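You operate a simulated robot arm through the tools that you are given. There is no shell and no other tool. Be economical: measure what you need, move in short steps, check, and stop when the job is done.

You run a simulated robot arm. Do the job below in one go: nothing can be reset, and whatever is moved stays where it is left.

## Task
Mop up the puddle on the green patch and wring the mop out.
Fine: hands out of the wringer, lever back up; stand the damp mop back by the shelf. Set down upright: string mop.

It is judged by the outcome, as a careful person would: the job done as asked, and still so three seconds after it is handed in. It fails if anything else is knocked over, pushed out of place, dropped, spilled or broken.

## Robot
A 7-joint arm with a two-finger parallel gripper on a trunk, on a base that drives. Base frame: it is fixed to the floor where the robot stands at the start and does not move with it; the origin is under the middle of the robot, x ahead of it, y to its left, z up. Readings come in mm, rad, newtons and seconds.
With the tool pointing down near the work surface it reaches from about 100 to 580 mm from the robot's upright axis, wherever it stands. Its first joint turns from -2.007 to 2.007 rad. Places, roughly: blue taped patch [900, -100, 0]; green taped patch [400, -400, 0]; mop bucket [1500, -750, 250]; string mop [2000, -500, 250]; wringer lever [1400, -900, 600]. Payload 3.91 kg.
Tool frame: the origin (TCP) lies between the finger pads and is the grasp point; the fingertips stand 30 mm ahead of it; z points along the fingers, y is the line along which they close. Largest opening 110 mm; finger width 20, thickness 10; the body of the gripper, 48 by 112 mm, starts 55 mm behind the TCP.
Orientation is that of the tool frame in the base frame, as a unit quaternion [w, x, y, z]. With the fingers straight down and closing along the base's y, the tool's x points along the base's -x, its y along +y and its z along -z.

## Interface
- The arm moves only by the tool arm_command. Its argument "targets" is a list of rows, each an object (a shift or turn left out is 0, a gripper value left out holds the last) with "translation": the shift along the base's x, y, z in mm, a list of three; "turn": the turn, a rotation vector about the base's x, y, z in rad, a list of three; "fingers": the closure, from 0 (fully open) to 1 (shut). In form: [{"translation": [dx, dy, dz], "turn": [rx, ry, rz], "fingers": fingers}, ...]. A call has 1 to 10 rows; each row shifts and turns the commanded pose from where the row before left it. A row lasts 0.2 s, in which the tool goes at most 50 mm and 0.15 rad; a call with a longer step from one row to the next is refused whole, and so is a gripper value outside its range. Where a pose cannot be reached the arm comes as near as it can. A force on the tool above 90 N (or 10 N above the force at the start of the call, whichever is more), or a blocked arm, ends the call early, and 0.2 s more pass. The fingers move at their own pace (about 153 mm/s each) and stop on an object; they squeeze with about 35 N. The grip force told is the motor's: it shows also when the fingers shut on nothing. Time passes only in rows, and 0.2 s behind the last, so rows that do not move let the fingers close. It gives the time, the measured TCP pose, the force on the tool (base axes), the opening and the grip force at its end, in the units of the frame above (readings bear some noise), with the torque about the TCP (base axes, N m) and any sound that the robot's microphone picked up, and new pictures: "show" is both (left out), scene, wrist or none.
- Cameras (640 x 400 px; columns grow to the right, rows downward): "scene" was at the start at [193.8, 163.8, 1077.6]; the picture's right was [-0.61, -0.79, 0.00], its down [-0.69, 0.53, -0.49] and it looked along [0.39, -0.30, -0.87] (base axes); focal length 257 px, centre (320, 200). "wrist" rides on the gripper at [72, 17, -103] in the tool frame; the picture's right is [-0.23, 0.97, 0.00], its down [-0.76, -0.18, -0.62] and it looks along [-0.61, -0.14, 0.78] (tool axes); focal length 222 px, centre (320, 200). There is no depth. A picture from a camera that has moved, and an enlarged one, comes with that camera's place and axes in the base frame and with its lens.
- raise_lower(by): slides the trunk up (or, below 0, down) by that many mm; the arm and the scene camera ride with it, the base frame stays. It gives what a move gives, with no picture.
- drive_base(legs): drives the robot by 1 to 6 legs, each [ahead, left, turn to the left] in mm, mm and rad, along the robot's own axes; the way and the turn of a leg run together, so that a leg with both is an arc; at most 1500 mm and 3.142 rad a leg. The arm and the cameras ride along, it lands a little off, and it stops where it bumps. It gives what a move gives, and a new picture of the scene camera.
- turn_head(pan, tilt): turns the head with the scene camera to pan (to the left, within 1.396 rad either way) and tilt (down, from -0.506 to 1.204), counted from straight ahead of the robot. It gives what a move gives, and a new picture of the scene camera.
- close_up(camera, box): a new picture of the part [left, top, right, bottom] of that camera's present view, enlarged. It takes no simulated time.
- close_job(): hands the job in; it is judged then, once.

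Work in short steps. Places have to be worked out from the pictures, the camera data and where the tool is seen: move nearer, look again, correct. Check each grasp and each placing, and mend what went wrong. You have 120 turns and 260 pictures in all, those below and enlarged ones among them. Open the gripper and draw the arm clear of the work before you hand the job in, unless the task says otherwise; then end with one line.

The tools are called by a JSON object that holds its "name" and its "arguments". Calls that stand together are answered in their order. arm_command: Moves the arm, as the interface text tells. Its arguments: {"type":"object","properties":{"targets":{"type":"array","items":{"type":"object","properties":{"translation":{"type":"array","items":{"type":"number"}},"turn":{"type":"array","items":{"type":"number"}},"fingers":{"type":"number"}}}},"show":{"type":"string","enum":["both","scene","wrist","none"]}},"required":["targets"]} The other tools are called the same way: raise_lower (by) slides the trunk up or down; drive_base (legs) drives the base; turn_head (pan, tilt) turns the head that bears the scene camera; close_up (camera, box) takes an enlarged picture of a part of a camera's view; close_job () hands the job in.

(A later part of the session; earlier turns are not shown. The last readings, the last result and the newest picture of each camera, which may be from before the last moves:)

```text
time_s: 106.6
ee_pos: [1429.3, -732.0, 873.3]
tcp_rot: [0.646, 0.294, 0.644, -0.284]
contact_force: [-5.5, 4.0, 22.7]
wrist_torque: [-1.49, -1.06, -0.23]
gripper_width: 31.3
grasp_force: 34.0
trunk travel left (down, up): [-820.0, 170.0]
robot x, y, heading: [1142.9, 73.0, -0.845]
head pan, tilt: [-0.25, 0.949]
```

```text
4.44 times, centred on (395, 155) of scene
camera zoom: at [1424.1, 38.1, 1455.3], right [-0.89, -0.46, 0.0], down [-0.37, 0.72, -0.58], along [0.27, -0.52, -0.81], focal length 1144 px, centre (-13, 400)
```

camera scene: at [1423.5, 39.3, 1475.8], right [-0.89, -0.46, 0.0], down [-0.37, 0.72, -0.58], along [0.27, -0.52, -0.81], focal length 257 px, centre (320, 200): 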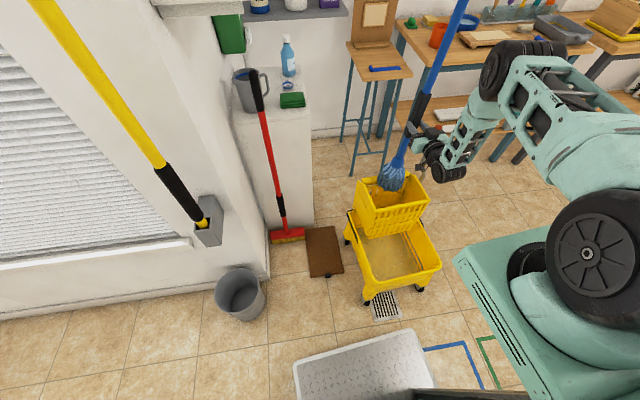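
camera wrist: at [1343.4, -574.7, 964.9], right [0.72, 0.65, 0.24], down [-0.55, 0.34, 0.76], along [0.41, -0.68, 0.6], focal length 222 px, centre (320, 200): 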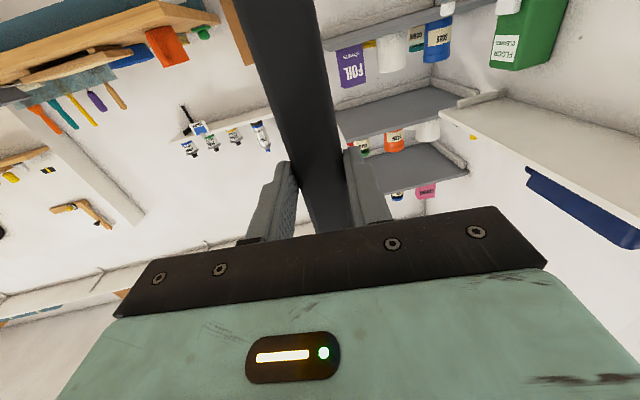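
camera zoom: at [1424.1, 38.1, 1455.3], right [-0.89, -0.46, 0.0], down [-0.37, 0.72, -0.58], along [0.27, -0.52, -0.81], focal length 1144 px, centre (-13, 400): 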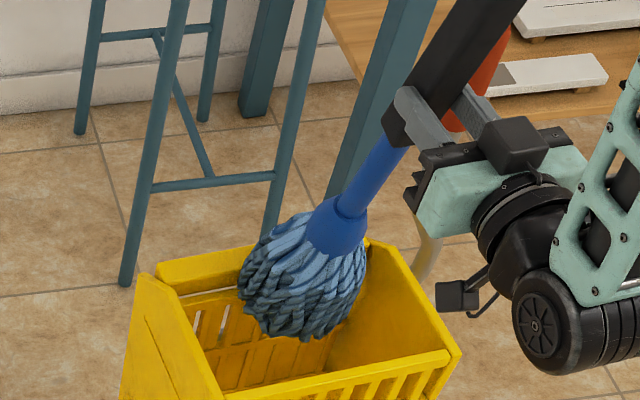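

The head is pushing on the back panel and has tilted backward in the grip. I raise again and measure the tilt.

{"name": "raise_lower", "arguments": {"by": 90}}

{"name": "close_up", "arguments": {"camera": "scene", "box": [340, 90, 470, 200]}}

{"name": "close_up", "arguments": {"camera": "wrist", "box": [0, 0, 640, 400]}}

```text
time_s: 107.8
ee_pos: [1430.8, -734.5, 962.0]
tcp_rot: [0.645, 0.295, 0.646, -0.284]
contact_force: [-0.2, 0.0, -6.0]
wrist_torque: [0.25, 0.24, 0.01]
gripper_width: 31.9
grasp_force: 35.2
trunk travel left (down, up): [-910.0, 80.0]
robot x, y, heading: [1142.5, 73.9, -0.851]
head pan, tilt: [-0.25, 0.949]
```

```text
3.64 times, centred on (405, 145) of scene
camera zoom: at [1425.0, 36.3, 1545.2], right [-0.89, -0.46, 0.0], down [-0.37, 0.72, -0.58], along [0.27, -0.52, -0.81], focal length 936 px, centre (11, 400)
```

zoom: 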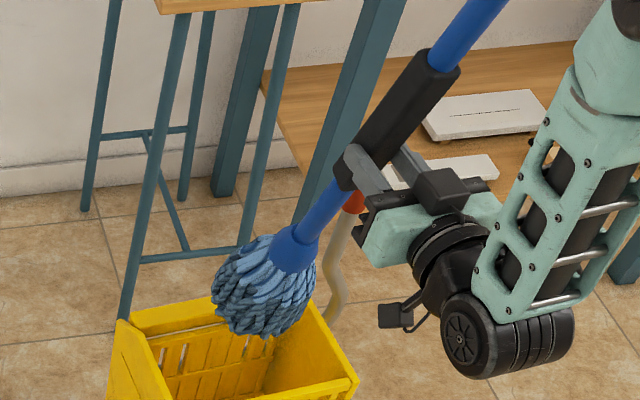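

```text
1.00 times, centred on (320, 200) of wrist
camera zoom: at [1374.2, -642.5, 890.7], right [0.73, 0.64, 0.24], down [-0.55, 0.34, 0.76], along [0.41, -0.69, 0.6], focal length 222 px, centre (320, 200)
```

zoom: 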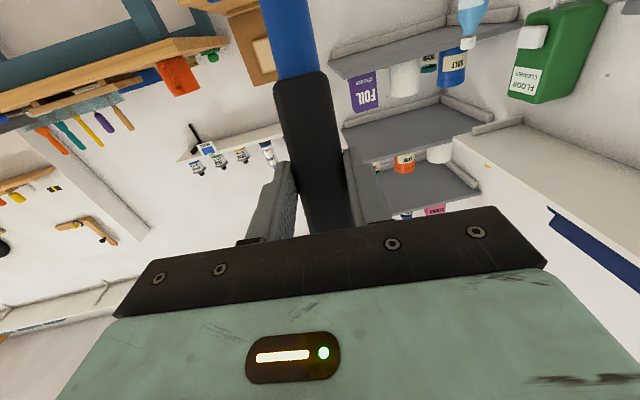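

The mop tilts ~24° in the grip (bottom away from me). I raise a bit and pitch the tool down by 0.42 rad so the mop becomes vertical again.

{"name": "raise_lower", "arguments": {"by": 70}}

{"name": "arm_command", "arguments": {"targets": [{"turn": [0.105, 0.092, 0]}, {"turn": [0.105, 0.092, 0]}, {"turn": [0.105, 0.092, 0]}], "show": "wrist"}}

{"name": "close_up", "arguments": {"camera": "scene", "box": [330, 70, 480, 210]}}

```text
time_s: 108.9
ee_pos: [1431.4, -734.4, 1032.2]
tcp_rot: [0.645, 0.295, 0.645, -0.285]
contact_force: [0.2, -0.5, -6.3]
wrist_torque: [0.24, 0.21, 0.02]
gripper_width: 31.6
grasp_force: 35.0
trunk travel left (down, up): [-980.0, 10.0]
robot x, y, heading: [1143.6, 73.2, -0.842]
head pan, tilt: [-0.25, 0.949]
```

```text
time_s: 109.7
ee_pos: [1429.5, -733.8, 1032.5]
tcp_rot: [0.494, 0.352, 0.764, -0.219]
contact_force: [0.3, 0.1, -5.5]
wrist_torque: [0.05, 0.06, 0.04]
gripper_width: 31.6
grasp_force: 35.1
trunk travel left (down, up): [-980.0, 10.0]
robot x, y, heading: [1146.2, 69.7, -0.846]
head pan, tilt: [-0.25, 0.949]
camera wrist: at [1360.2, -627.5, 1009.2], right [0.79, 0.57, 0.22], down [-0.31, 0.06, 0.95], along [0.53, -0.82, 0.22], focal length 222 px, centre (320, 200)
```

wrist: 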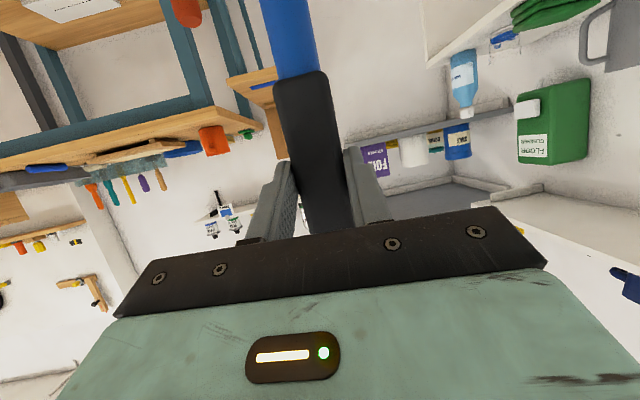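

```text
2.86 times, centred on (405, 140) of scene
camera zoom: at [1425.0, 36.2, 1615.2], right [-0.89, -0.46, 0.0], down [-0.37, 0.72, -0.58], along [0.27, -0.52, -0.81], focal length 735 px, centre (77, 371)
```

zoom: 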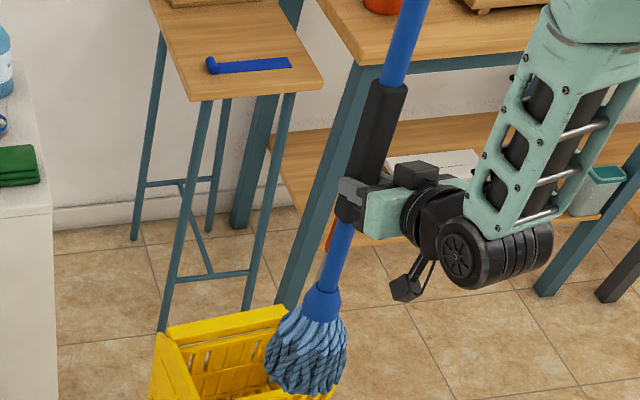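

The mop is vertical again (about 2°), gripped a little lower than before. I move to the real opening centre (1446,-763), lower to just above the rim and check.

{"name": "arm_command", "arguments": {"targets": [{"translation": [16, -29, 0]}], "show": "none"}}

{"name": "raise_lower", "arguments": {"by": -130}}

{"name": "close_up", "arguments": {"camera": "scene", "box": [330, 100, 450, 210]}}

```text
time_s: 110.1
ee_pos: [1447.1, -762.6, 1032.2]
tcp_rot: [0.495, 0.351, 0.764, -0.218]
contact_force: [-1.0, -0.4, -6.2]
wrist_torque: [0.08, 0.04, 0.03]
gripper_width: 31.7
grasp_force: 34.7
trunk travel left (down, up): [-980.0, 10.0]
robot x, y, heading: [1143.2, 70.9, -0.84]
head pan, tilt: [-0.25, 0.949]
```

```text
time_s: 111.7
ee_pos: [1449.0, -765.4, 910.4]
tcp_rot: [0.503, 0.347, 0.76, -0.221]
contact_force: [4.0, -5.4, 41.5]
wrist_torque: [-1.29, -0.83, -0.02]
gripper_width: 31.8
grasp_force: 35.5
trunk travel left (down, up): [-850.0, 140.0]
robot x, y, heading: [1141.7, 71.9, -0.845]
head pan, tilt: [-0.25, 0.949]
```

```text
3.64 times, centred on (390, 155) of scene
camera zoom: at [1424.3, 38.6, 1486.0], right [-0.89, -0.46, 0.0], down [-0.37, 0.72, -0.58], along [0.27, -0.52, -0.81], focal length 936 px, centre (66, 364)
```

zoom: 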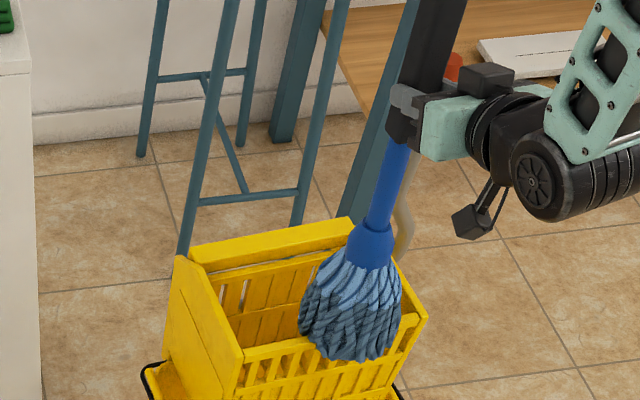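

The bucket appears to have rolled a bit from the contact. I raise the mop and look at the whole scene to measure how far.

{"name": "raise_lower", "arguments": {"by": 100}}

{"name": "turn_head", "arguments": {"pan": -0.25, "tilt": 1.0}}

{"name": "close_up", "arguments": {"camera": "scene", "box": [290, 80, 490, 320]}}

```text
time_s: 113.0
ee_pos: [1446.4, -763.6, 1000.7]
tcp_rot: [0.495, 0.35, 0.765, -0.217]
contact_force: [-0.4, -0.1, -5.9]
wrist_torque: [0.06, 0.04, 0.02]
gripper_width: 31.7
grasp_force: 34.5
trunk travel left (down, up): [-950.0, 40.0]
robot x, y, heading: [1144.0, 70.6, -0.845]
head pan, tilt: [-0.25, 0.949]
```

```text
time_s: 113.6
ee_pos: [1446.2, -763.0, 1002.8]
tcp_rot: [0.496, 0.351, 0.764, -0.218]
contact_force: [-0.7, 0.7, -5.8]
wrist_torque: [0.06, 0.03, -0.01]
gripper_width: 31.7
grasp_force: 34.9
trunk travel left (down, up): [-950.0, 40.0]
robot x, y, heading: [1146.0, 77.4, -0.839]
head pan, tilt: [-0.25, 1.0]
camera scene: at [1423.6, 39.0, 1581.7], right [-0.89, -0.46, 0.0], down [-0.39, 0.75, -0.54], along [0.25, -0.48, -0.84], focal length 257 px, centre (320, 200)
```

scene: 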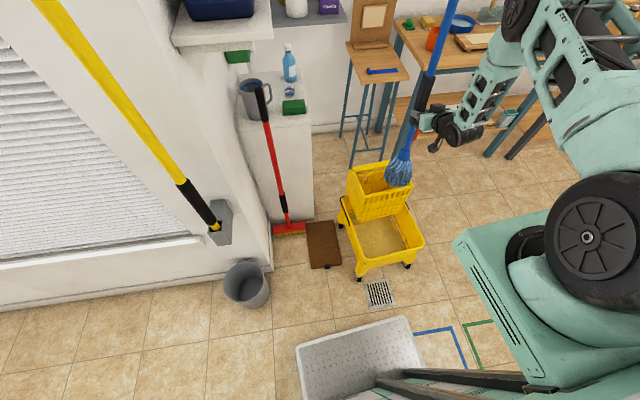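

```text
1.67 times, centred on (390, 200) of scene
camera zoom: at [1423.6, 39.0, 1581.7], right [-0.89, -0.46, 0.0], down [-0.39, 0.75, -0.54], along [0.25, -0.48, -0.84], focal length 429 px, centre (203, 200)
```

zoom: 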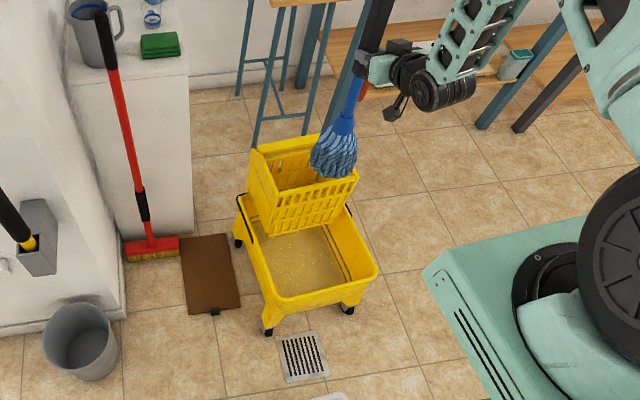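

The bucket rolled about 65 mm back; I'll restore that at the end. New opening centre ≈ (1505,-785). I move there and lower to just above the rim to look.

{"name": "arm_command", "arguments": {"targets": [{"translation": [29, -11, 0]}, {"translation": [29, -11, 0]}], "show": "none"}}

{"name": "raise_lower", "arguments": {"by": -65}}

{"name": "close_up", "arguments": {"camera": "scene", "box": [320, 90, 440, 200]}}

```text
time_s: 114.2
ee_pos: [1505.3, -786.2, 1002.8]
tcp_rot: [0.496, 0.35, 0.765, -0.217]
contact_force: [-0.7, 0.3, -6.6]
wrist_torque: [0.02, 0.04, 0.0]
gripper_width: 31.8
grasp_force: 34.1
trunk travel left (down, up): [-950.0, 40.0]
robot x, y, heading: [1143.5, 73.3, -0.843]
head pan, tilt: [-0.25, 1.0]
```

```text
time_s: 115.3
ee_pos: [1505.2, -785.3, 937.0]
tcp_rot: [0.496, 0.351, 0.764, -0.218]
contact_force: [-0.2, -0.1, -5.0]
wrist_torque: [0.1, 0.08, 0.03]
gripper_width: 31.7
grasp_force: 34.5
trunk travel left (down, up): [-885.0, 105.0]
robot x, y, heading: [1142.8, 72.3, -0.845]
head pan, tilt: [-0.25, 1.0]
```

```text
3.64 times, centred on (380, 145) of scene
camera zoom: at [1423.6, 39.1, 1516.7], right [-0.89, -0.46, 0.0], down [-0.39, 0.75, -0.54], along [0.25, -0.48, -0.84], focal length 936 px, centre (102, 400)
```

zoom: 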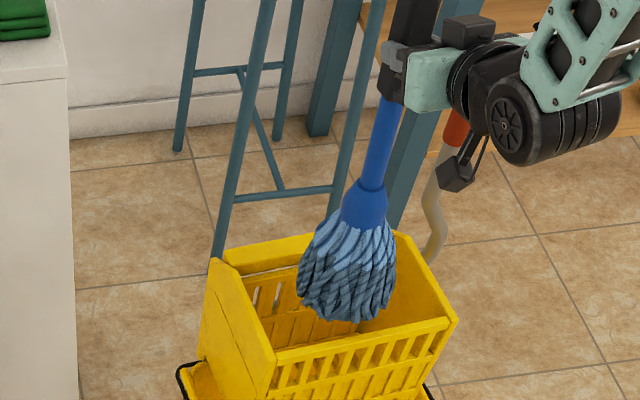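

The mop is over the middle of the opening. I lower 50 mm and check the force.

{"name": "raise_lower", "arguments": {"by": -50}}

{"name": "close_up", "arguments": {"camera": "scene", "box": [320, 80, 440, 190]}}

```text
time_s: 116.2
ee_pos: [1504.7, -785.5, 886.1]
tcp_rot: [0.496, 0.35, 0.764, -0.218]
contact_force: [0.0, -0.3, -6.3]
wrist_torque: [0.05, 0.07, 0.0]
gripper_width: 31.5
grasp_force: 34.6
trunk travel left (down, up): [-835.0, 155.0]
robot x, y, heading: [1144.7, 73.6, -0.842]
head pan, tilt: [-0.25, 1.0]
```

```text
3.64 times, centred on (380, 135) of scene
camera zoom: at [1423.6, 39.1, 1466.6], right [-0.89, -0.46, 0.0], down [-0.39, 0.75, -0.54], along [0.25, -0.48, -0.84], focal length 936 px, centre (102, 436)
```

zoom: 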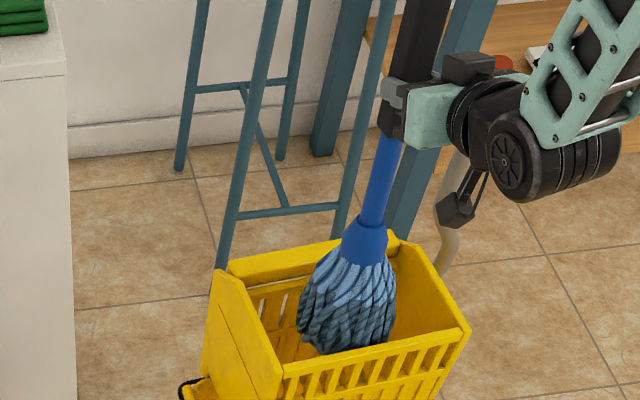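

The head is entering freely (no contact). I continue lowering.

{"name": "raise_lower", "arguments": {"by": -50}}

{"name": "close_up", "arguments": {"camera": "scene", "box": [320, 70, 440, 180]}}

```text
time_s: 117.1
ee_pos: [1505.3, -784.4, 837.9]
tcp_rot: [0.496, 0.351, 0.764, -0.218]
contact_force: [0.6, 0.8, -5.8]
wrist_torque: [0.08, 0.05, 0.04]
gripper_width: 31.7
grasp_force: 35.0
trunk travel left (down, up): [-785.0, 205.0]
robot x, y, heading: [1148.1, 71.0, -0.844]
head pan, tilt: [-0.25, 1.0]
```

```text
3.64 times, centred on (380, 125) of scene
camera zoom: at [1423.6, 39.1, 1416.6], right [-0.89, -0.46, 0.0], down [-0.39, 0.75, -0.54], along [0.25, -0.48, -0.84], focal length 936 px, centre (102, 473)
```

zoom: 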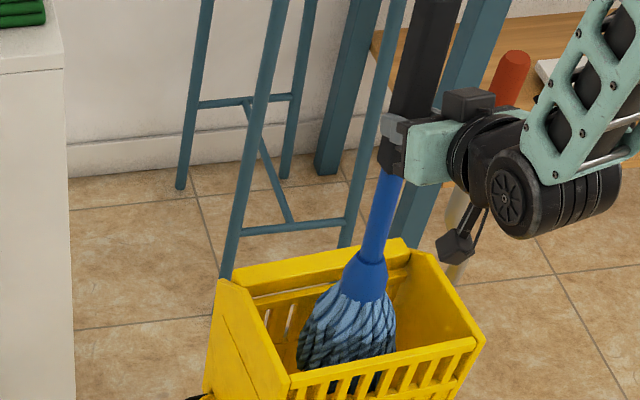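

Still free. I continue down another 40 mm.

{"name": "raise_lower", "arguments": {"by": -40}}

{"name": "close_up", "arguments": {"camera": "scene", "box": [310, 60, 450, 180]}}

```text
time_s: 118.0
ee_pos: [1505.6, -785.8, 796.8]
tcp_rot: [0.496, 0.351, 0.764, -0.218]
contact_force: [0.6, -0.6, -6.9]
wrist_torque: [0.05, 0.05, -0.01]
gripper_width: 31.9
grasp_force: 35.0
trunk travel left (down, up): [-745.0, 245.0]
robot x, y, heading: [1148.7, 72.9, -0.841]
head pan, tilt: [-0.25, 1.0]
```

```text
3.33 times, centred on (380, 120) of scene
camera zoom: at [1423.6, 39.1, 1376.6], right [-0.89, -0.46, 0.0], down [-0.39, 0.75, -0.54], along [0.25, -0.48, -0.84], focal length 858 px, centre (120, 467)
```

zoom: 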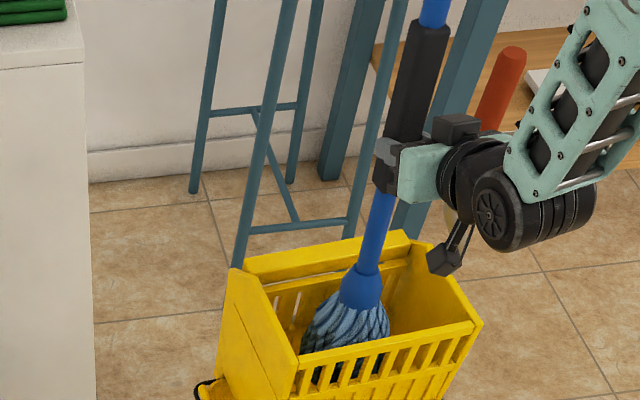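

No contact yet; down another 40 mm.

{"name": "raise_lower", "arguments": {"by": -40}}

{"name": "close_up", "arguments": {"camera": "scene", "box": [310, 60, 450, 180]}}

```text
time_s: 118.8
ee_pos: [1505.1, -784.8, 756.8]
tcp_rot: [0.496, 0.351, 0.764, -0.218]
contact_force: [-0.1, 0.1, -6.3]
wrist_torque: [0.01, 0.05, 0.0]
gripper_width: 31.6
grasp_force: 35.3
trunk travel left (down, up): [-705.0, 285.0]
robot x, y, heading: [1142.7, 72.4, -0.844]
head pan, tilt: [-0.25, 1.0]
```

```text
3.33 times, centred on (380, 120) of scene
camera zoom: at [1423.6, 39.1, 1336.6], right [-0.89, -0.46, 0.0], down [-0.39, 0.75, -0.54], along [0.25, -0.48, -0.84], focal length 858 px, centre (120, 467)
```

zoom: 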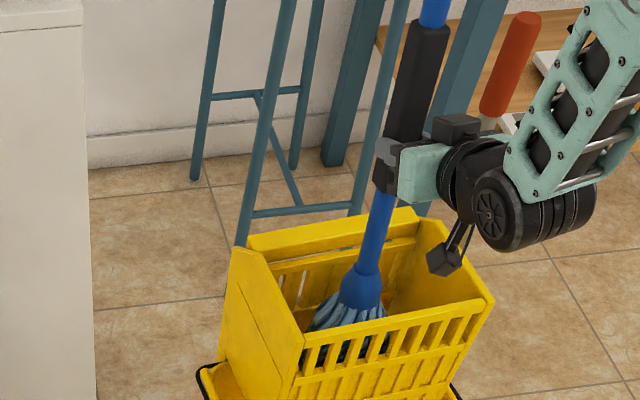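

Head is well within the basket. Another 30 mm down to find the bottom.

{"name": "raise_lower", "arguments": {"by": -30}}

{"name": "close_up", "arguments": {"camera": "scene", "box": [310, 60, 450, 180]}}

```text
time_s: 119.5
ee_pos: [1502.9, -784.8, 727.4]
tcp_rot: [0.496, 0.351, 0.764, -0.218]
contact_force: [0.0, -0.5, -6.6]
wrist_torque: [0.03, 0.07, 0.01]
gripper_width: 31.8
grasp_force: 35.1
trunk travel left (down, up): [-675.0, 315.0]
robot x, y, heading: [1141.6, 73.2, -0.843]
head pan, tilt: [-0.25, 1.0]
```

```text
3.33 times, centred on (380, 120) of scene
camera zoom: at [1423.6, 39.1, 1306.6], right [-0.89, -0.46, 0.0], down [-0.39, 0.75, -0.54], along [0.25, -0.48, -0.84], focal length 858 px, centre (120, 467)
```

zoom: 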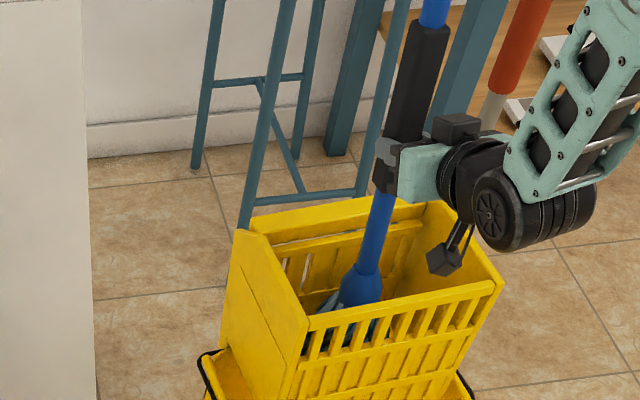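

Continue 30 mm more to seat it.

{"name": "raise_lower", "arguments": {"by": -30}}

{"name": "close_up", "arguments": {"camera": "scene", "box": [310, 50, 470, 190]}}

```text
time_s: 120.3
ee_pos: [1505.1, -786.0, 697.4]
tcp_rot: [0.496, 0.35, 0.765, -0.217]
contact_force: [0.3, -0.4, -6.0]
wrist_torque: [0.02, 0.06, -0.03]
gripper_width: 31.7
grasp_force: 35.2
trunk travel left (down, up): [-645.0, 345.0]
robot x, y, heading: [1146.1, 73.4, -0.845]
head pan, tilt: [-0.25, 1.0]
```

```text
2.86 times, centred on (390, 120) of scene
camera zoom: at [1423.6, 39.1, 1276.6], right [-0.89, -0.46, 0.0], down [-0.39, 0.75, -0.54], along [0.25, -0.48, -0.84], focal length 735 px, centre (120, 429)
```

zoom: 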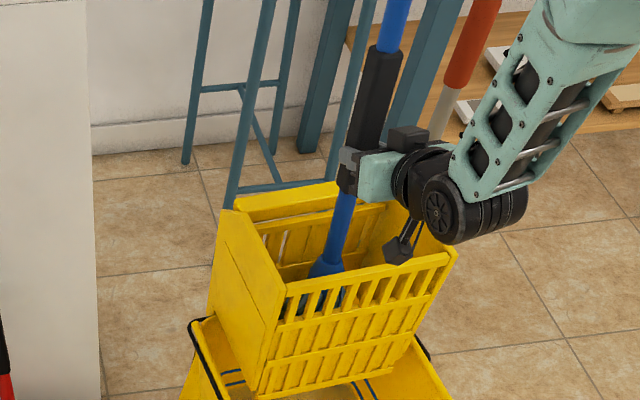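

Nearly at the basket floor. Two more 20 mm steps, checking the force between.

{"name": "raise_lower", "arguments": {"by": -20}}

{"name": "raise_lower", "arguments": {"by": -15}}

```text
time_s: 121.0
ee_pos: [1506.0, -787.5, 683.0]
tcp_rot: [0.5, 0.348, 0.762, -0.22]
contact_force: [0.6, -1.8, 14.8]
wrist_torque: [-1.09, -1.06, -0.09]
gripper_width: 31.7
grasp_force: 34.8
trunk travel left (down, up): [-625.0, 365.0]
robot x, y, heading: [1144.5, 74.4, -0.846]
head pan, tilt: [-0.25, 1.0]
```

```text
time_s: 121.6
ee_pos: [1506.1, -786.9, 670.4]
tcp_rot: [0.502, 0.348, 0.76, -0.222]
contact_force: [-3.9, 0.2, 44.4]
wrist_torque: [-0.82, -0.88, -0.05]
gripper_width: 31.7
grasp_force: 35.3
trunk travel left (down, up): [-610.0, 380.0]
robot x, y, heading: [1144.0, 71.4, -0.845]
head pan, tilt: [-0.25, 1.0]
```

Seated on the basket floor. I relieve the pressure, then open the fingers a little to see how the mop stands.

{"name": "raise_lower", "arguments": {"by": 18}}

{"name": "arm_command", "arguments": {"targets": [{"fingers": 0.5}, {"fingers": 0.5}, {"fingers": 0.5}]}}

{"name": "close_up", "arguments": {"camera": "scene", "box": [310, 30, 470, 170]}}

```text
time_s: 122.2
ee_pos: [1505.0, -783.1, 681.0]
tcp_rot: [0.496, 0.35, 0.764, -0.218]
contact_force: [-0.5, 0.1, 15.7]
wrist_torque: [-0.25, -0.43, 0.04]
gripper_width: 31.8
grasp_force: 34.5
trunk travel left (down, up): [-628.0, 362.0]
robot x, y, heading: [1142.4, 71.6, -0.845]
head pan, tilt: [-0.25, 1.0]
```

```text
time_s: 123.0
ee_pos: [1505.2, -784.6, 679.7]
tcp_rot: [0.496, 0.351, 0.764, -0.218]
contact_force: [0.2, -0.1, 0.0]
wrist_torque: [-0.03, -0.03, -0.01]
gripper_width: 54.9
grasp_force: 0.0
trunk travel left (down, up): [-628.0, 362.0]
robot x, y, heading: [1145.3, 71.2, -0.838]
head pan, tilt: [-0.25, 1.0]
camera scene: at [1423.5, 39.4, 1259.7], right [-0.89, -0.46, 0.0], down [-0.39, 0.75, -0.54], along [0.25, -0.48, -0.84], focal length 257 px, centre (320, 200)
camera wrist: at [1435.3, -678.7, 657.0], right [0.79, 0.57, 0.22], down [-0.31, 0.06, 0.95], along [0.53, -0.82, 0.23], focal length 222 px, centre (320, 200)
```

scene: 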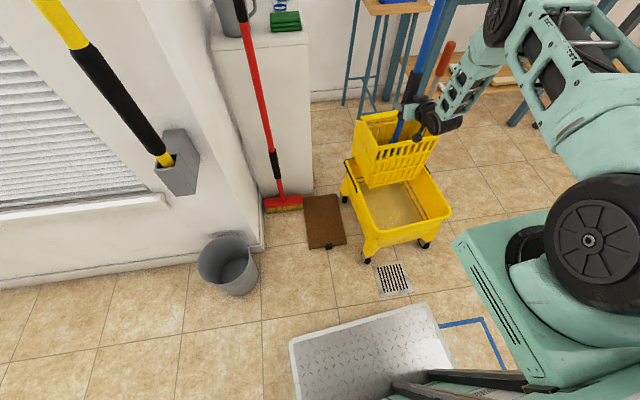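
wrist: 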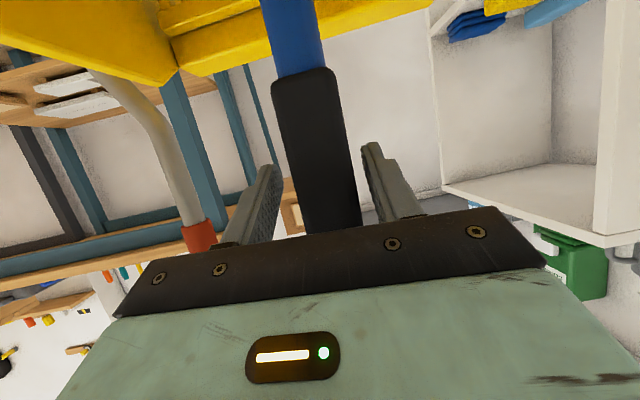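

```text
2.86 times, centred on (390, 100) of scene
camera zoom: at [1423.5, 39.4, 1259.7], right [-0.89, -0.46, 0.0], down [-0.39, 0.75, -0.54], along [0.25, -0.48, -0.84], focal length 735 px, centre (120, 486)
```

zoom: 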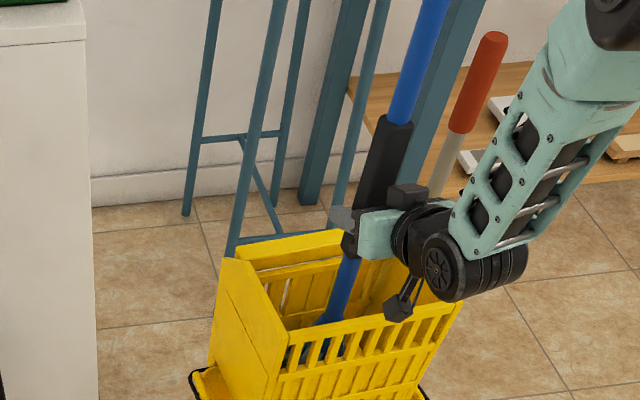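

The mop stands in the basket by itself. I open fully and back the gripper off.

{"name": "arm_command", "arguments": {"targets": [{"fingers": 0}, {"fingers": 0}, {"translation": [-24, 28, 10]}, {"translation": [-28, 32, 12]}, {"translation": [-28, 32, 12]}, {"translation": [-28, 32, 12]}]}}

{"name": "close_up", "arguments": {"camera": "scene", "box": [310, 0, 510, 170]}}

```text
time_s: 124.4
ee_pos: [1395.9, -661.7, 727.3]
tcp_rot: [0.497, 0.35, 0.764, -0.218]
contact_force: [1.1, 0.4, 0.1]
wrist_torque: [0.0, -0.02, 0.0]
gripper_width: 110.3
grasp_force: 0.0
trunk travel left (down, up): [-628.0, 362.0]
robot x, y, heading: [1143.8, 71.0, -0.838]
head pan, tilt: [-0.25, 1.0]
camera scene: at [1423.7, 39.4, 1259.6], right [-0.89, -0.46, 0.0], down [-0.39, 0.75, -0.54], along [0.25, -0.48, -0.84], focal length 257 px, centre (320, 200)
camera wrist: at [1327.0, -554.3, 703.9], right [0.79, 0.57, 0.22], down [-0.31, 0.06, 0.95], along [0.53, -0.82, 0.23], focal length 222 px, centre (320, 200)
```

scene: 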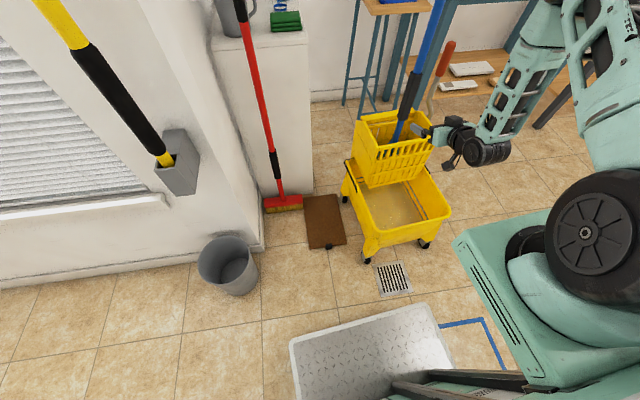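
wrist: 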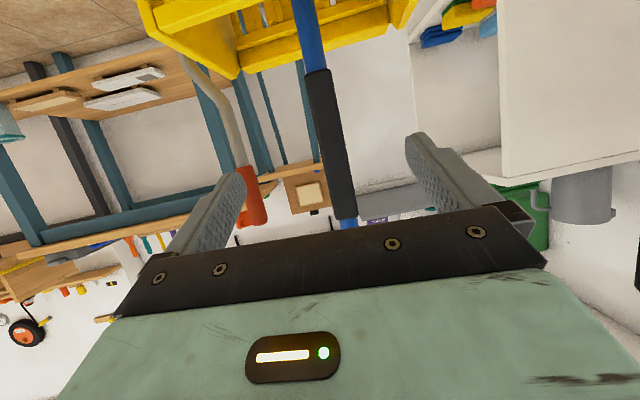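

```text
2.35 times, centred on (410, 85) of scene
camera zoom: at [1423.7, 39.4, 1259.6], right [-0.89, -0.46, 0.0], down [-0.39, 0.75, -0.54], along [0.25, -0.48, -0.84], focal length 606 px, centre (108, 471)
```

zoom: 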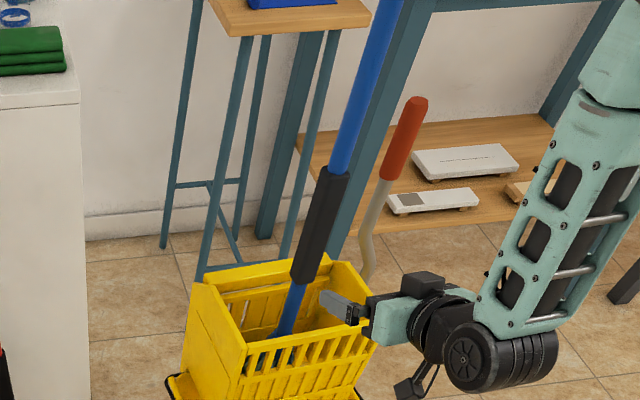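

The mop stands well in the wringer. The lever grip is at about (1449,-961), z 715–820. I drive right 200 mm and slightly ahead so the arm lines up with the lever.

{"name": "drive_base", "arguments": {"legs": [[0, -200, 0], [75, 0, 0]]}}

{"name": "turn_head", "arguments": {"pan": -0.35, "tilt": 0.7}}

{"name": "close_up", "arguments": {"camera": "wrist", "box": [0, 0, 640, 400]}}

```text
time_s: 126.7
ee_pos: [1294.4, -851.6, 727.5]
tcp_rot: [0.495, 0.351, 0.764, -0.219]
contact_force: [0.6, -0.2, 0.2]
wrist_torque: [-0.01, -0.02, 0.02]
gripper_width: 110.0
grasp_force: 0.2
trunk travel left (down, up): [-628.0, 362.0]
robot x, y, heading: [1041.2, -121.9, -0.842]
head pan, tilt: [-0.25, 1.0]
camera scene: at [1321.6, -151.1, 1259.7], right [-0.89, -0.46, 0.0], down [-0.39, 0.75, -0.54], along [0.25, -0.48, -0.84], focal length 257 px, centre (320, 200)
```

scene: 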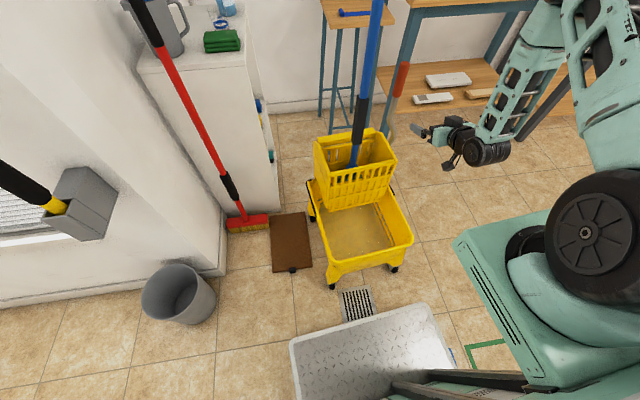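

```text
time_s: 127.5
ee_pos: [1294.0, -851.6, 726.2]
tcp_rot: [0.496, 0.35, 0.764, -0.217]
contact_force: [-0.5, 0.6, 0.3]
wrist_torque: [0.01, 0.01, 0.0]
gripper_width: 110.2
grasp_force: 0.1
trunk travel left (down, up): [-628.0, 362.0]
robot x, y, heading: [1039.6, -119.3, -0.84]
head pan, tilt: [-0.351, 0.7]
camera scene: at [1320.8, -168.2, 1283.0], right [-0.93, -0.37, 0.0], down [-0.24, 0.6, -0.76], along [0.28, -0.71, -0.64], focal length 257 px, centre (320, 200)
```

scene: 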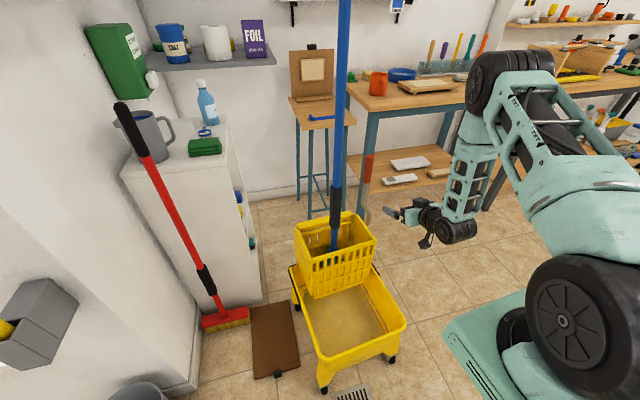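

```text
1.00 times, centred on (320, 200) of wrist
camera zoom: at [1225.1, -745.0, 703.6], right [0.79, 0.57, 0.22], down [-0.31, 0.06, 0.95], along [0.53, -0.82, 0.23], focal length 222 px, centre (320, 200)
```

zoom: 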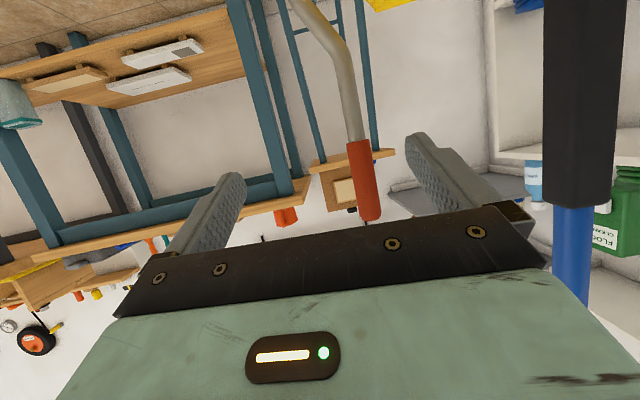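

The lever grip is triangulated at (1443,-960,766). I pitch the tool to ~45° down, and align laterally, still 180 mm short.

{"name": "arm_command", "arguments": {"targets": [{"translation": [10, -9, 15], "turn": [0.092, 0.082, 0]}, {"translation": [10, -9, 15], "turn": [0.092, 0.082, 0]}, {"translation": [9, -8, 15], "turn": [0.092, 0.082, 0]}], "show": "wrist"}}

{"name": "close_up", "arguments": {"camera": "scene", "box": [270, 120, 490, 260]}}

```text
time_s: 128.3
ee_pos: [1323.1, -877.0, 771.6]
tcp_rot: [0.346, 0.386, 0.842, -0.152]
contact_force: [0.1, 0.1, -0.2]
wrist_torque: [-0.03, -0.01, 0.02]
gripper_width: 110.2
grasp_force: 0.0
trunk travel left (down, up): [-628.0, 362.0]
robot x, y, heading: [1042.5, -118.8, -0.843]
head pan, tilt: [-0.351, 0.7]
camera wrist: at [1254.0, -771.0, 795.4], right [0.84, 0.51, 0.17], down [-0.07, -0.21, 0.98], along [0.54, -0.83, -0.14], focal length 222 px, centre (320, 200)
```

wrist: 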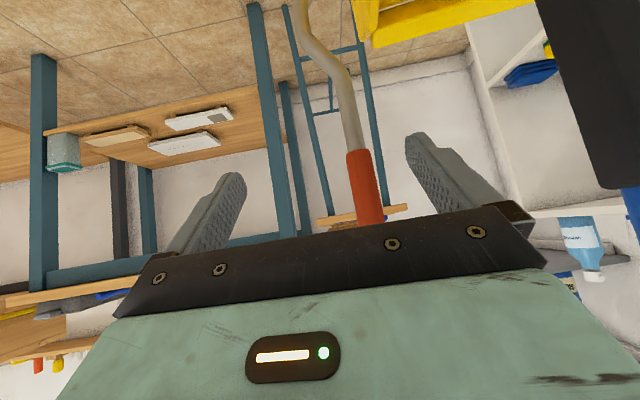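

```text
2.86 times, centred on (380, 190) of scene
camera zoom: at [1320.8, -168.5, 1283.0], right [-0.93, -0.37, 0.0], down [-0.24, 0.6, -0.76], along [0.28, -0.71, -0.64], focal length 735 px, centre (149, 229)
```

zoom: 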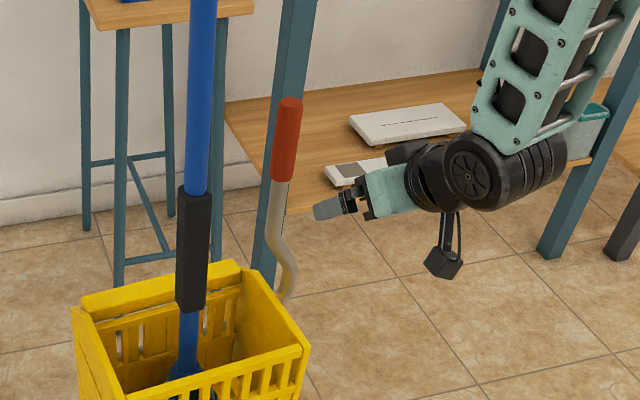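

Correcting: lever is 142 mm ahead and 34 mm left of the TCP. I shift left, then advance to straddle the grip.

{"name": "arm_command", "arguments": {"targets": [{"translation": [25, 23, 0]}, {"translation": [24, -27, 0]}, {"translation": [24, -27, 0]}, {"translation": [24, -26, 0]}], "show": "wrist"}}

{"name": "close_up", "arguments": {"camera": "scene", "box": [270, 120, 490, 260]}}

```text
time_s: 129.3
ee_pos: [1422.0, -935.4, 771.3]
tcp_rot: [0.345, 0.387, 0.841, -0.153]
contact_force: [0.7, 0.1, 0.5]
wrist_torque: [0.02, 0.03, 0.01]
gripper_width: 109.9
grasp_force: 0.1
trunk travel left (down, up): [-628.0, 362.0]
robot x, y, heading: [1043.2, -122.2, -0.844]
head pan, tilt: [-0.351, 0.7]
camera wrist: at [1351.7, -828.4, 794.4], right [0.84, 0.52, 0.17], down [-0.07, -0.2, 0.98], along [0.54, -0.83, -0.14], focal length 222 px, centre (320, 200)
```

wrist: 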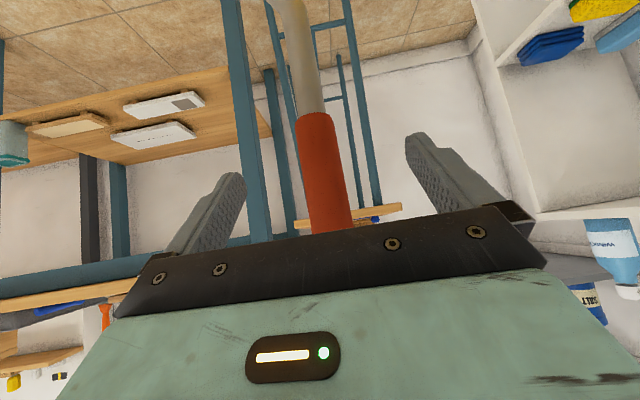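

```text
2.86 times, centred on (380, 190) of scene
camera zoom: at [1320.7, -168.1, 1283.1], right [-0.93, -0.37, 0.0], down [-0.24, 0.6, -0.77], along [0.28, -0.71, -0.64], focal length 735 px, centre (149, 229)
```

zoom: 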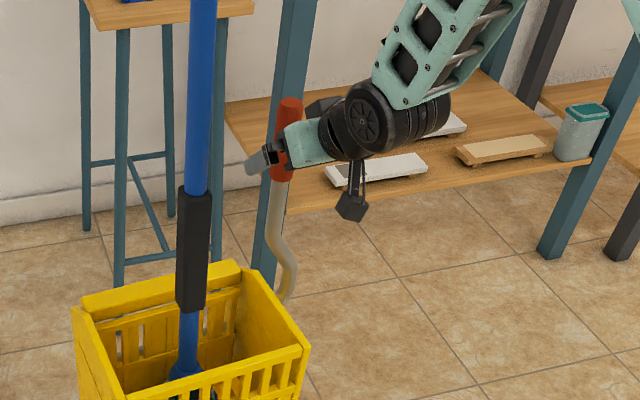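

Centred; 33 mm more ahead, then close on the grip.

{"name": "arm_command", "arguments": {"targets": [{"translation": [22, -25, 0]}, {"fingers": 1}, {"fingers": 1}, {"fingers": 1}], "show": "wrist"}}

{"name": "close_up", "arguments": {"camera": "scene", "box": [270, 120, 490, 260]}}

```text
time_s: 130.3
ee_pos: [1443.1, -960.4, 771.0]
tcp_rot: [0.346, 0.386, 0.842, -0.152]
contact_force: [-1.7, -3.8, 1.1]
wrist_torque: [-0.73, 0.88, 0.0]
gripper_width: 31.8
grasp_force: 35.0
trunk travel left (down, up): [-628.0, 362.0]
robot x, y, heading: [1043.1, -115.8, -0.846]
head pan, tilt: [-0.351, 0.7]
camera wrist: at [1373.3, -853.8, 794.2], right [0.84, 0.52, 0.17], down [-0.07, -0.2, 0.98], along [0.54, -0.83, -0.14], focal length 222 px, centre (320, 200)
```

wrist: 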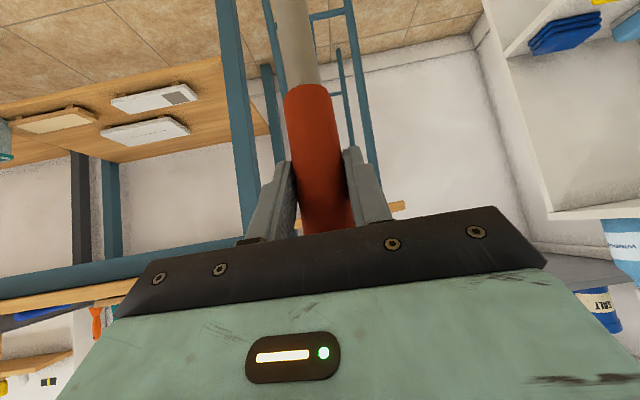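

```text
2.86 times, centred on (380, 190) of scene
camera zoom: at [1320.8, -168.4, 1283.1], right [-0.93, -0.37, 0.0], down [-0.24, 0.6, -0.76], along [0.28, -0.71, -0.64], focal length 735 px, centre (149, 229)
```

zoom: 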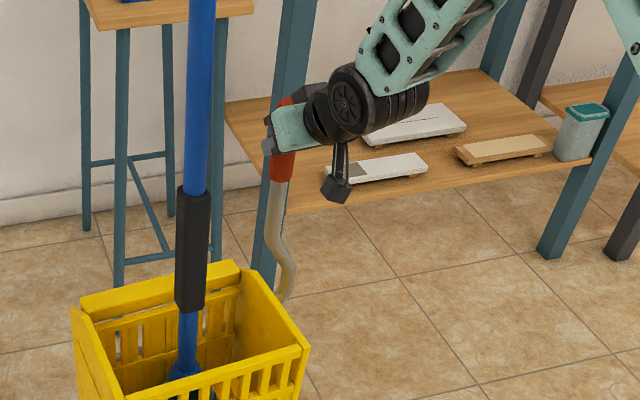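

Lever gripped (32 mm). I try pulling gently toward the bucket's front, reading the force to learn which way it swings.

{"name": "arm_command", "arguments": {"targets": [{"translation": [-10, 11, 0]}, {"translation": [-10, 11, 0]}, {"translation": [-10, 11, -2]}], "show": "scene"}}

{"name": "close_up", "arguments": {"camera": "scene", "box": [270, 120, 490, 260]}}

```text
time_s: 131.1
ee_pos: [1412.1, -927.3, 771.6]
tcp_rot: [0.347, 0.385, 0.841, -0.153]
contact_force: [0.9, 0.3, 5.9]
wrist_torque: [-0.02, 1.07, -0.19]
gripper_width: 32.2
grasp_force: 35.2
trunk travel left (down, up): [-628.0, 362.0]
robot x, y, heading: [1041.3, -116.0, -0.841]
head pan, tilt: [-0.351, 0.7]
camera scene: at [1320.8, -167.9, 1283.4], right [-0.93, -0.37, 0.0], down [-0.24, 0.6, -0.77], along [0.28, -0.71, -0.64], focal length 257 px, centre (320, 200)
```

scene: 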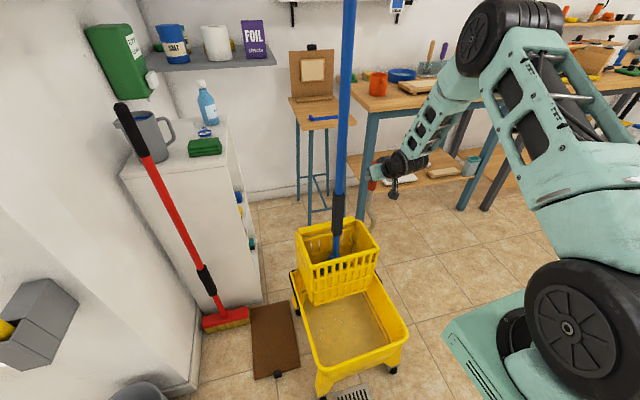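

```text
2.86 times, centred on (380, 190) of scene
camera zoom: at [1320.8, -167.9, 1283.4], right [-0.93, -0.37, 0.0], down [-0.24, 0.6, -0.77], along [0.28, -0.71, -0.64], focal length 735 px, centre (149, 229)
```

zoom: 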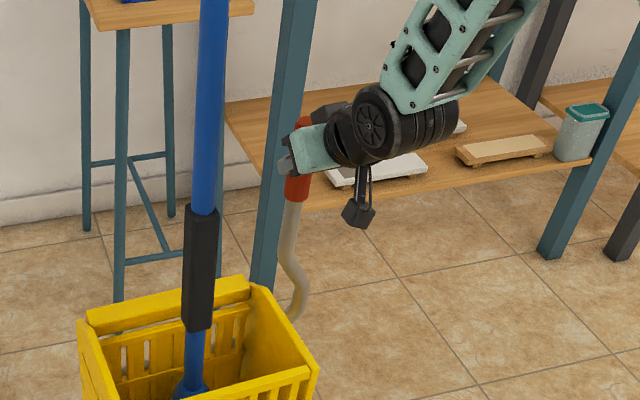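

The whole bucket rolled with the lever (toward its original place) rather than the lever swinging. Let me look closely at the lever's mounting and how far the bucket is from its original spot.

{"name": "close_up", "arguments": {"camera": "scene", "box": [285, 170, 425, 280]}}

{"name": "turn_head", "arguments": {"pan": -0.35, "tilt": 1.0}}

{"name": "close_up", "arguments": {"camera": "scene", "box": [260, 90, 460, 330]}}

```text
3.64 times, centred on (355, 225) of scene
camera zoom: at [1320.8, -167.9, 1283.4], right [-0.93, -0.37, 0.0], down [-0.24, 0.6, -0.77], along [0.28, -0.71, -0.64], focal length 936 px, centre (193, 109)
```

zoom: 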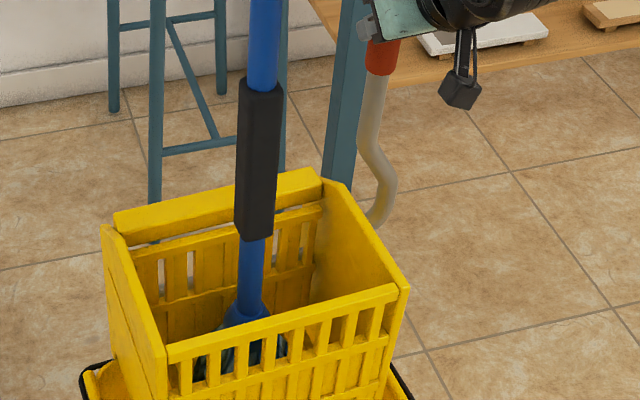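

```text
time_s: 131.9
ee_pos: [1415.1, -926.5, 770.8]
tcp_rot: [0.348, 0.384, 0.841, -0.152]
contact_force: [1.8, 2.7, 12.2]
wrist_torque: [-0.17, 1.14, -0.2]
gripper_width: 32.0
grasp_force: 35.3
trunk travel left (down, up): [-628.0, 362.0]
robot x, y, heading: [1047.2, -116.2, -0.843]
head pan, tilt: [-0.351, 1.0]
camera scene: at [1315.1, -153.4, 1259.9], right [-0.93, -0.37, 0.0], down [-0.31, 0.78, -0.54], along [0.2, -0.5, -0.84], focal length 257 px, centre (320, 200)
```

scene: 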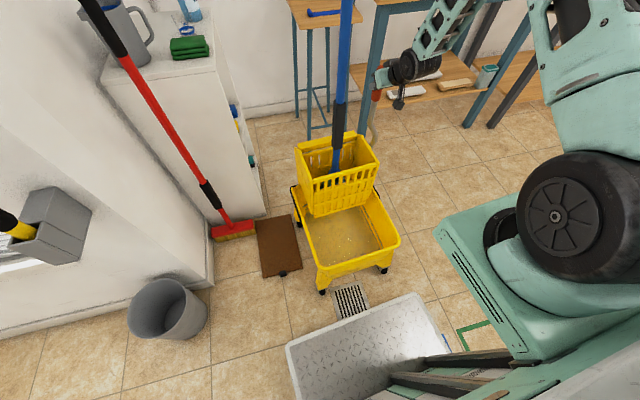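

```text
1.67 times, centred on (360, 210) of scene
camera zoom: at [1315.1, -153.4, 1259.9], right [-0.93, -0.37, 0.0], down [-0.31, 0.78, -0.54], along [0.2, -0.5, -0.84], focal length 429 px, centre (253, 183)
```

zoom: 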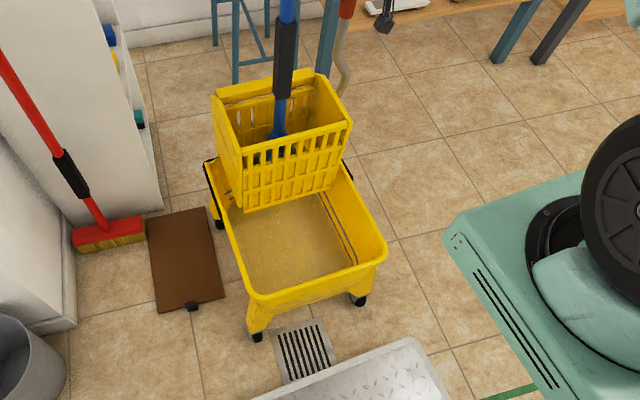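

The bucket is now within ~25 mm of its original spot. Since it rolls freely, I'll brace it with the robot's own front: pull it the last bit, release the lever, and back the gripper off.

{"name": "arm_command", "arguments": {"targets": [{"translation": [-9, 9, 0]}, {"translation": [-8, 9, 0]}, {"fingers": 0}, {"fingers": 0}, {"fingers": 0}, {"translation": [-24, 27, 5]}, {"translation": [-24, 27, 5]}, {"translation": [-24, 27, 5]}, {"translation": [-24, 27, 5]}, {"translation": [-24, 27, 5]}], "show": "none"}}

{"name": "drive_base", "arguments": {"legs": [[100, 0, 0]]}}

{"name": "close_up", "arguments": {"camera": "scene", "box": [240, 90, 480, 340]}}

```text
time_s: 134.1
ee_pos: [1275.7, -774.7, 794.0]
tcp_rot: [0.346, 0.386, 0.841, -0.154]
contact_force: [0.2, -0.1, 0.3]
wrist_torque: [-0.04, 0.02, 0.03]
gripper_width: 110.2
grasp_force: 0.1
trunk travel left (down, up): [-628.0, 362.0]
robot x, y, heading: [1044.3, -120.7, -0.847]
head pan, tilt: [-0.351, 1.0]
```

```text
time_s: 135.2
ee_pos: [1341.9, -849.1, 794.1]
tcp_rot: [0.346, 0.385, 0.842, -0.151]
contact_force: [0.5, 0.1, 0.5]
wrist_torque: [0.0, 0.01, 0.0]
gripper_width: 110.0
grasp_force: 0.1
trunk travel left (down, up): [-628.0, 362.0]
robot x, y, heading: [1113.9, -192.4, -0.845]
head pan, tilt: [-0.351, 1.0]
camera scene: at [1382.1, -228.9, 1259.7], right [-0.93, -0.37, 0.0], down [-0.31, 0.78, -0.54], along [0.2, -0.5, -0.84], focal length 257 px, centre (320, 200)
```

scene: 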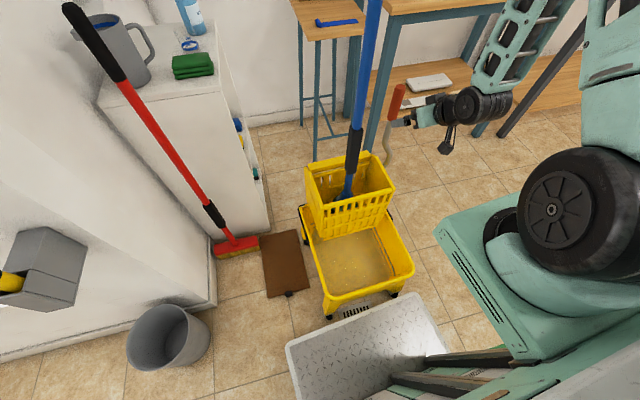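

```text
1.60 times, centred on (360, 215) of scene
camera zoom: at [1382.1, -228.9, 1259.7], right [-0.93, -0.37, 0.0], down [-0.31, 0.78, -0.54], along [0.2, -0.5, -0.84], focal length 412 px, centre (256, 176)
```

zoom: 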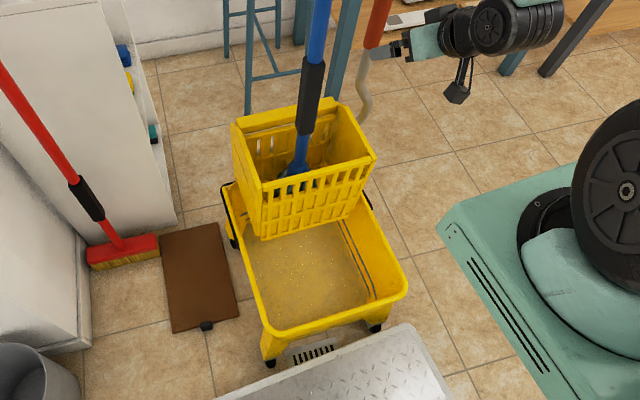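

The bucket is back at about its original place, and the tray is close to it. I drive ahead a little more until it just touches.

{"name": "drive_base", "arguments": {"legs": [[35, 0, 0]]}}

{"name": "close_up", "arguments": {"camera": "scene", "box": [240, 90, 480, 340]}}

```text
time_s: 136.0
ee_pos: [1353.3, -861.5, 793.9]
tcp_rot: [0.347, 0.385, 0.841, -0.153]
contact_force: [-0.7, -0.5, -0.7]
wrist_torque: [0.01, 0.01, -0.03]
gripper_width: 110.1
grasp_force: 0.1
trunk travel left (down, up): [-628.0, 362.0]
robot x, y, heading: [1119.4, -209.1, -0.838]
head pan, tilt: [-0.351, 1.0]
stopped in leg 1: the robot was blocked; the commanded pose is now the measured one
camera scene: at [1392.7, -240.7, 1259.7], right [-0.93, -0.37, 0.0], down [-0.31, 0.78, -0.54], along [0.2, -0.5, -0.84], focal length 257 px, centre (320, 200)
```

scene: 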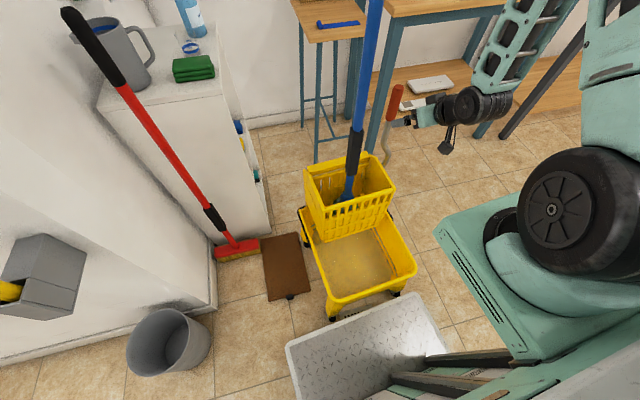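

```text
1.60 times, centred on (360, 215) of scene
camera zoom: at [1392.7, -240.7, 1259.7], right [-0.93, -0.37, 0.0], down [-0.31, 0.78, -0.54], along [0.2, -0.5, -0.84], focal length 412 px, centre (256, 176)
```

zoom: 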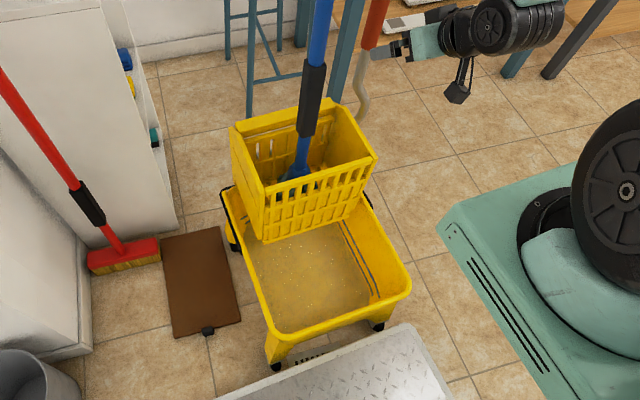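

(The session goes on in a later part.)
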